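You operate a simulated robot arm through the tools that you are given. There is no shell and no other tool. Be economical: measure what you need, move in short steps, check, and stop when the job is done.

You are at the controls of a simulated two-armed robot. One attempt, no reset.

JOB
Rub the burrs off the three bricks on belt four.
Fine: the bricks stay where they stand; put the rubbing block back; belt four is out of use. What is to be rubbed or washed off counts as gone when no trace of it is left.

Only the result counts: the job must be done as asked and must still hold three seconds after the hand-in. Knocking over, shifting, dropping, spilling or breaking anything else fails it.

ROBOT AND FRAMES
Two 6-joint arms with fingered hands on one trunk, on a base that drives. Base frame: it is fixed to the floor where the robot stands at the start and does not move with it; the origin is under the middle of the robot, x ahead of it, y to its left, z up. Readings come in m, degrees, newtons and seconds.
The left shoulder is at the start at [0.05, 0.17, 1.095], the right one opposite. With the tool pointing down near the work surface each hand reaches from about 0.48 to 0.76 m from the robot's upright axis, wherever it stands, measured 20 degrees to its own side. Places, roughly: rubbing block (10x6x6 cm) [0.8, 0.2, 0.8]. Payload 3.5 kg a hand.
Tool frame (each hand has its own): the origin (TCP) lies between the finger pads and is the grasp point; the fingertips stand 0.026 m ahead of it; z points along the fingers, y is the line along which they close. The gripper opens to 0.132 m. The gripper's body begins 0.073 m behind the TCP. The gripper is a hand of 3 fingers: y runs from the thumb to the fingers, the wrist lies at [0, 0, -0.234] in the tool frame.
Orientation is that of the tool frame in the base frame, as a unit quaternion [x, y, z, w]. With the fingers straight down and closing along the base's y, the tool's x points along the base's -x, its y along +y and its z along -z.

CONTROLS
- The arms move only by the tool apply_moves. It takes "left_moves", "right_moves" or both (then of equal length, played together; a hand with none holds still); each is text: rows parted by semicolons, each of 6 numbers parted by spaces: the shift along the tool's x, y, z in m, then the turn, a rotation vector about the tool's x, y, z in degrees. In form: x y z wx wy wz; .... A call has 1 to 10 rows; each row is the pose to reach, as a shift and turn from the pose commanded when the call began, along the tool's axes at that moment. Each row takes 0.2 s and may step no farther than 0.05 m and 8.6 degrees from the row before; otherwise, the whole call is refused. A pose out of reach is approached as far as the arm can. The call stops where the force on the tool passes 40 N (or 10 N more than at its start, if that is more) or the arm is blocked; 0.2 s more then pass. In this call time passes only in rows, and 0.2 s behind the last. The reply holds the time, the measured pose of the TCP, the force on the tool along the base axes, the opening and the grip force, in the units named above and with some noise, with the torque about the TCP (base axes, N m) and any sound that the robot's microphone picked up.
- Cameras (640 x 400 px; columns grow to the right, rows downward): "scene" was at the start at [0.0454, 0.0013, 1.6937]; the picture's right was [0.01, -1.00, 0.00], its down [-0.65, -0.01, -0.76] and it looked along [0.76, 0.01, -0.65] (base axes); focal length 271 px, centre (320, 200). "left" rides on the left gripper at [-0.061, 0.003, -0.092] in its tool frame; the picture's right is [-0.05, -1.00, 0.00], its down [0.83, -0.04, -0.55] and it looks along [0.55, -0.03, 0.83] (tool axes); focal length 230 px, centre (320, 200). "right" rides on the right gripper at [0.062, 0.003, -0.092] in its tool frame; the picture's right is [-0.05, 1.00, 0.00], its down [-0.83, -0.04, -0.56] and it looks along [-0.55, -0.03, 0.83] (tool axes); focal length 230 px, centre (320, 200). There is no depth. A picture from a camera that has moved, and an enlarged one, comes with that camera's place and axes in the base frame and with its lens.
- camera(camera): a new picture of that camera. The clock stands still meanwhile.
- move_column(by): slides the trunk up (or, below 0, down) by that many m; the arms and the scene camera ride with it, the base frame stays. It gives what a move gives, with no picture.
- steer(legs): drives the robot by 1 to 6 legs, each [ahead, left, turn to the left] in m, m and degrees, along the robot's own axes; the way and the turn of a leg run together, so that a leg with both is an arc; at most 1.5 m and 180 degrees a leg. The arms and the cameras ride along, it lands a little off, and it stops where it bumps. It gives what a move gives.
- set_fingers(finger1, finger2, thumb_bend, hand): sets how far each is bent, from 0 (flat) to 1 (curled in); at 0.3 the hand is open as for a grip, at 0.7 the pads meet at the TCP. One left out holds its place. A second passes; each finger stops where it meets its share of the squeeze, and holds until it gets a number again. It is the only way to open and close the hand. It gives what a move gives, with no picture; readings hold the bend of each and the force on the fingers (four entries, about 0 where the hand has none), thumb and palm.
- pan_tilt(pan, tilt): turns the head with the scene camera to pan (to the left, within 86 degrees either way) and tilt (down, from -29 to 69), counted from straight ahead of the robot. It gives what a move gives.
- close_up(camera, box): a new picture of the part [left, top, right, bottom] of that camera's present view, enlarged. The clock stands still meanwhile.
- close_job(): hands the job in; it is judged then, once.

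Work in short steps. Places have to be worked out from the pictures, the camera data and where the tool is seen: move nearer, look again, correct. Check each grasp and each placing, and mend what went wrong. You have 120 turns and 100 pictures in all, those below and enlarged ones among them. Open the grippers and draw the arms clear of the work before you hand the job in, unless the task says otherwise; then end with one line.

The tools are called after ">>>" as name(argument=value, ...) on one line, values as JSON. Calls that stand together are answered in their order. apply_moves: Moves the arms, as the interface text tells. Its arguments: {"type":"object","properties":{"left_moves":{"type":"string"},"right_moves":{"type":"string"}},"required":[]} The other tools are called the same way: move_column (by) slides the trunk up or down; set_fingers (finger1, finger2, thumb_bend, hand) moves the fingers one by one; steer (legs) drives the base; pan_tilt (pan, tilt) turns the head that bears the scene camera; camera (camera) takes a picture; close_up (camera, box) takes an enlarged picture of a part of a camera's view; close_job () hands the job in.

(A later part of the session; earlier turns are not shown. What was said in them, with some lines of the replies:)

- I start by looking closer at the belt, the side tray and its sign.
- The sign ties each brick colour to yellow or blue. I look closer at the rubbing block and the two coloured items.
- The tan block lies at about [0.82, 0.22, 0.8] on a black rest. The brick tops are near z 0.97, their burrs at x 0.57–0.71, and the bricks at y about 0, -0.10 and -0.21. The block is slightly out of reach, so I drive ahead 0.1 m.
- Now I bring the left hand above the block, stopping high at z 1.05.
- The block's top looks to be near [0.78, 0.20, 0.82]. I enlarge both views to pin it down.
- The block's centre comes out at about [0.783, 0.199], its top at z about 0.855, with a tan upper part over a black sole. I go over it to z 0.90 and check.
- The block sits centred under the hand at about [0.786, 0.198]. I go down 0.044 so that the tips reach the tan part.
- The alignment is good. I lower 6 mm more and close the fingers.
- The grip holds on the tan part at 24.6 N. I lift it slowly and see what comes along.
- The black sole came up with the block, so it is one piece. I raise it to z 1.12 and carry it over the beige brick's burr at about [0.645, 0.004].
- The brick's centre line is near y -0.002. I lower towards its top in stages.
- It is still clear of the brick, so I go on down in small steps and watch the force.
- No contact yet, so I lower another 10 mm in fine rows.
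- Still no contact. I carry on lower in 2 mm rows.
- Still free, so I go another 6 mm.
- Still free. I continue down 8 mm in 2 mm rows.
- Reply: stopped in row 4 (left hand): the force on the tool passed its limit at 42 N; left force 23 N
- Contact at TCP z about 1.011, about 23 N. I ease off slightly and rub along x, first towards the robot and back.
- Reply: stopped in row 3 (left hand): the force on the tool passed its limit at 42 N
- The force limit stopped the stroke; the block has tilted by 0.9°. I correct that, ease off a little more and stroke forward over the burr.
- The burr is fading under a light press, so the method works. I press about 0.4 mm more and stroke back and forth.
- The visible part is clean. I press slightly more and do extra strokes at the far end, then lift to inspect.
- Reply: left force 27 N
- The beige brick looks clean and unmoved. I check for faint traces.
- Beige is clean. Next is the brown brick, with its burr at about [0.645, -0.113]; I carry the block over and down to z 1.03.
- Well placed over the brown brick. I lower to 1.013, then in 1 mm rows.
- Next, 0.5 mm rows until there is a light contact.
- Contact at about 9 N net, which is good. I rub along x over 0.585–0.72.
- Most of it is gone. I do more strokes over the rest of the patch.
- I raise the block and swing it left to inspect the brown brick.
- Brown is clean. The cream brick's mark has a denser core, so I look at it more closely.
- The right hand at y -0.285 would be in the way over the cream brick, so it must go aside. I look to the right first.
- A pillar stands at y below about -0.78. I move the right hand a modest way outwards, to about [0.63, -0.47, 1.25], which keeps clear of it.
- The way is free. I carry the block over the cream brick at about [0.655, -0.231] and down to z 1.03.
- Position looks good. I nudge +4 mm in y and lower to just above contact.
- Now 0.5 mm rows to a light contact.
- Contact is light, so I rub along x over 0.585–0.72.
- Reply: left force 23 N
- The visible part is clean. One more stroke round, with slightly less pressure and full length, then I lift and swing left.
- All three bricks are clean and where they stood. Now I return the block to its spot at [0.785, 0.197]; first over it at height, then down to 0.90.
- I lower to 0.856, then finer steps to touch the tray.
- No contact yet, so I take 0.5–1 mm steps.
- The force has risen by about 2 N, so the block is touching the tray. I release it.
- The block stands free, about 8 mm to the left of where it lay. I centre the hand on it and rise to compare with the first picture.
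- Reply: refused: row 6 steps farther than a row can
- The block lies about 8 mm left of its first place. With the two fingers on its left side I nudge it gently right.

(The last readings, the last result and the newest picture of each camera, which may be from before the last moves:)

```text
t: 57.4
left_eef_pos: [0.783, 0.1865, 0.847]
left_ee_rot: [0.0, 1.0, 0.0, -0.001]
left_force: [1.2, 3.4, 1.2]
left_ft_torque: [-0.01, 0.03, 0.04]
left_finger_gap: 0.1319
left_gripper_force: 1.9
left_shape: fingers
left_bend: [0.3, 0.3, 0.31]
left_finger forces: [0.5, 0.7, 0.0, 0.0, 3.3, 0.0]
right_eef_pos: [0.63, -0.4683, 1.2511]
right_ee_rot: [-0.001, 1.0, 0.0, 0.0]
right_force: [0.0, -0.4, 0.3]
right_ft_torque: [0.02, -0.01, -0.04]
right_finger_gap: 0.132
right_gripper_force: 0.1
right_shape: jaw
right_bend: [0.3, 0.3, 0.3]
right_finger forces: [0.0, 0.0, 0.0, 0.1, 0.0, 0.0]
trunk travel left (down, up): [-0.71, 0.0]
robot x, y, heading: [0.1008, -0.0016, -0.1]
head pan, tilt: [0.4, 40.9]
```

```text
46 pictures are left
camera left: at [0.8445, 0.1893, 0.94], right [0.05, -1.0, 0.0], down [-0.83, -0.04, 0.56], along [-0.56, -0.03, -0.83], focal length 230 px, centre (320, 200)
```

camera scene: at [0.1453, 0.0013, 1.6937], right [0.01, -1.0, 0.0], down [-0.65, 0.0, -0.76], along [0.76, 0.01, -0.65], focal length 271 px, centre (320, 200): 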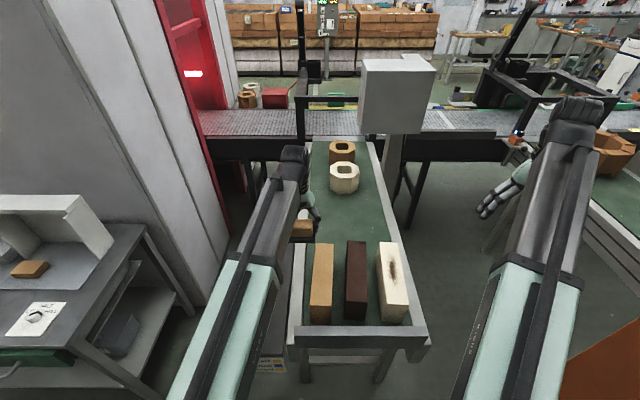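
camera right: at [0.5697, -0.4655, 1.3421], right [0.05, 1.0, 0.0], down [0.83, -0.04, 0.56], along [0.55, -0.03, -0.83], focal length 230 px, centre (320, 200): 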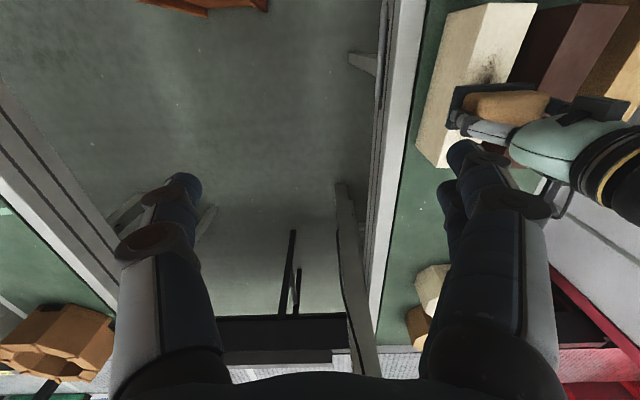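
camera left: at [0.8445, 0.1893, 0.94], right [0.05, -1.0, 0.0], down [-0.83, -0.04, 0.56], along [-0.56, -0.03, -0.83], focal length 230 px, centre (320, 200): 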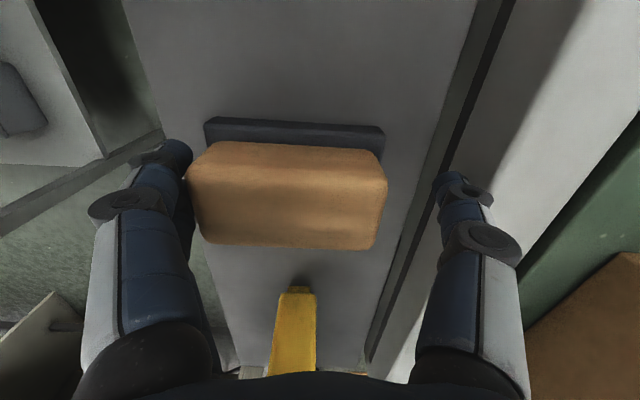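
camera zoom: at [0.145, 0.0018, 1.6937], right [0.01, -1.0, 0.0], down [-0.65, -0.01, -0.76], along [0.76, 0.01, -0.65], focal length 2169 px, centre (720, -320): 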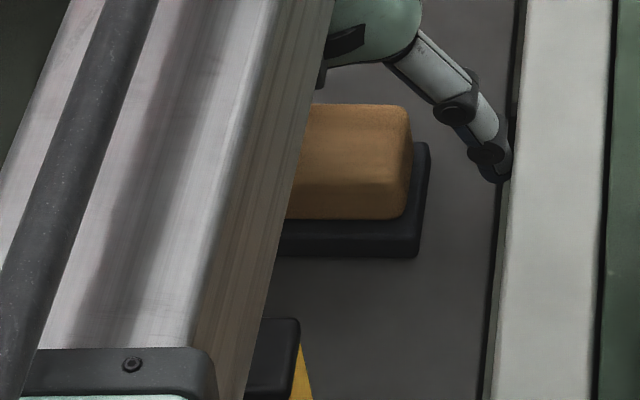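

The block is back within about 2 mm. I back the fingers off, centre and raise clear.

>>> apply_moves(left_moves="0 0.005 0 0 0 0; 0 0.012 0 0 0 0; 0 0.014 -0.02 0 0 0; 0 0.014 -0.06 0 0 0; 0 0.014 -0.1 0 0 0; 0 0.014 -0.145 0 0 0; 0 0.014 -0.19 0 0 0; 0 0.014 -0.235 0 0 0; 0 0.014 -0.28 0 0 0; 0 0.014 -0.325 0 0 0")

>>> close_up(camera="scene", box=[230, 240, 310, 290])

>>> camera(camera="scene")

>>> camera(camera="left")

```text
t: 59.6
left_eef_pos: [0.7826, 0.1974, 1.1749]
left_ee_rot: [0.0, 1.0, 0.0, -0.002]
left_force: [0.1, 0.0, 0.2]
left_ft_torque: [-0.01, 0.04, 0.03]
left_finger_gap: 0.1344
left_gripper_force: 0.0
left_shape: fingers
left_bend: [0.3, 0.3, 0.3]
left_finger forces: [0.0, 0.0, 0.1, 0.0, 0.1, 0.1]
right_eef_pos: [0.6295, -0.4695, 1.251]
right_ee_rot: [-0.001, 1.0, 0.0, 0.0]
right_force: [-0.3, 0.6, -0.4]
right_ft_torque: [0.0, 0.01, -0.02]
right_finger_gap: 0.1319
right_gripper_force: 0.1
right_shape: jaw
right_bend: [0.3, 0.3, 0.3]
right_finger forces: [0.0, 0.0, 0.0, 0.0, 0.1, 0.0]
trunk travel left (down, up): [-0.71, 0.0]
robot x, y, heading: [0.0988, -0.0024, 0.1]
head pan, tilt: [0.4, 40.9]
```

```text
8.00 times, centred on (270, 265) of scene
camera zoom: at [0.1447, 0.0012, 1.6936], right [0.01, -1.0, 0.0], down [-0.65, -0.01, -0.76], along [0.76, 0.01, -0.65], focal length 2169 px, centre (720, -320)
```

zoom: 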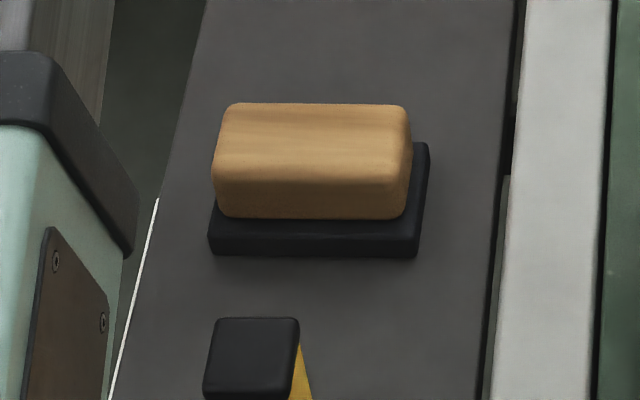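

```text
44 pictures are left
camera scene: at [0.1447, 0.0012, 1.6936], right [0.01, -1.0, 0.0], down [-0.65, -0.01, -0.76], along [0.76, 0.01, -0.65], focal length 271 px, centre (320, 200)
```

scene: 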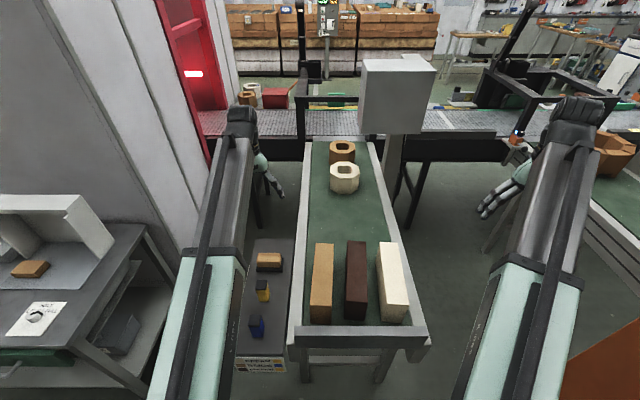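

```text
43 pictures are left
camera left: at [0.8438, 0.2008, 1.2668], right [0.05, -1.0, 0.0], down [-0.83, -0.04, 0.56], along [-0.56, -0.03, -0.83], focal length 230 px, centre (320, 200)
```

left: 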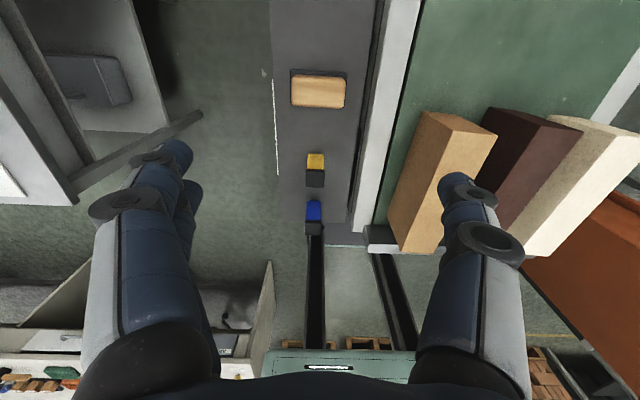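

The block is back in place, both hands are empty and clear. One last enlarged check of the brick tops for faint traces.

>>> close_up(camera="scene", box=[305, 235, 365, 285])

>>> close_up(camera="scene", box=[350, 235, 410, 285])

>>> close_up(camera="scene", box=[300, 275, 420, 330])

```text
8.00 times, centred on (335, 260) of scene
camera zoom: at [0.1447, 0.0012, 1.6936], right [0.01, -1.0, 0.0], down [-0.65, -0.01, -0.76], along [0.76, 0.01, -0.65], focal length 2169 px, centre (200, -280)
```

zoom: 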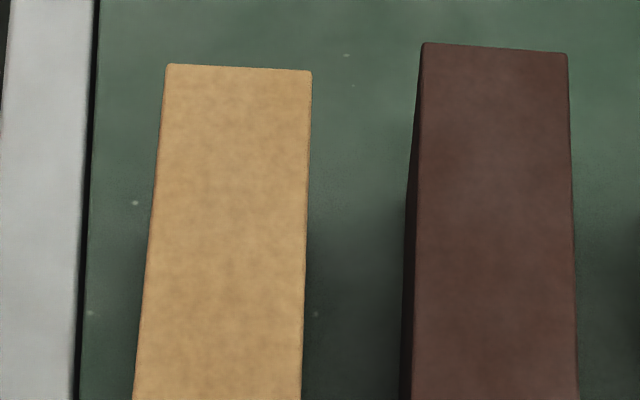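

```text
8.00 times, centred on (380, 260) of scene
camera zoom: at [0.1447, 0.0012, 1.6936], right [0.01, -1.0, 0.0], down [-0.65, -0.01, -0.76], along [0.76, 0.01, -0.65], focal length 2169 px, centre (-160, -280)
```

zoom: 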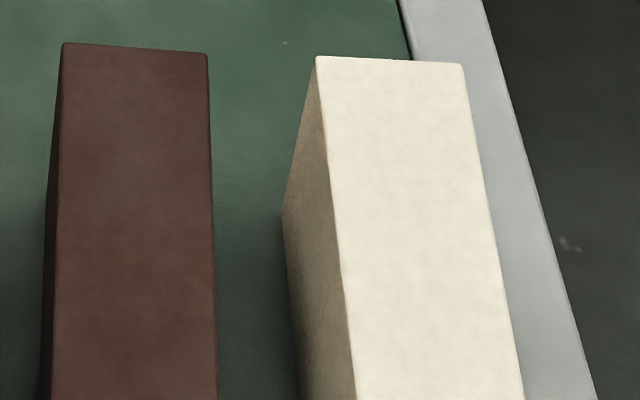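

```text
5.33 times, centred on (360, 302) of scene
camera zoom: at [0.1447, 0.0012, 1.6936], right [0.01, -1.0, 0.0], down [-0.65, -0.01, -0.76], along [0.76, 0.01, -0.65], focal length 1446 px, centre (107, -347)
```

zoom: 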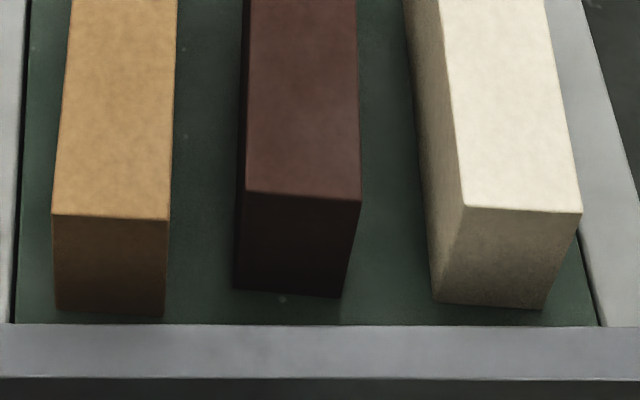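

No trace is left on any of the three bricks, so I hand the job in.

>>> close_job()

```text
The job is handed in.
```

The burrs are rubbed off all three bricks on belt four with no trace visible, the bricks stand where they stood, and the rubbing block is back within about 2 mm of its original spot.
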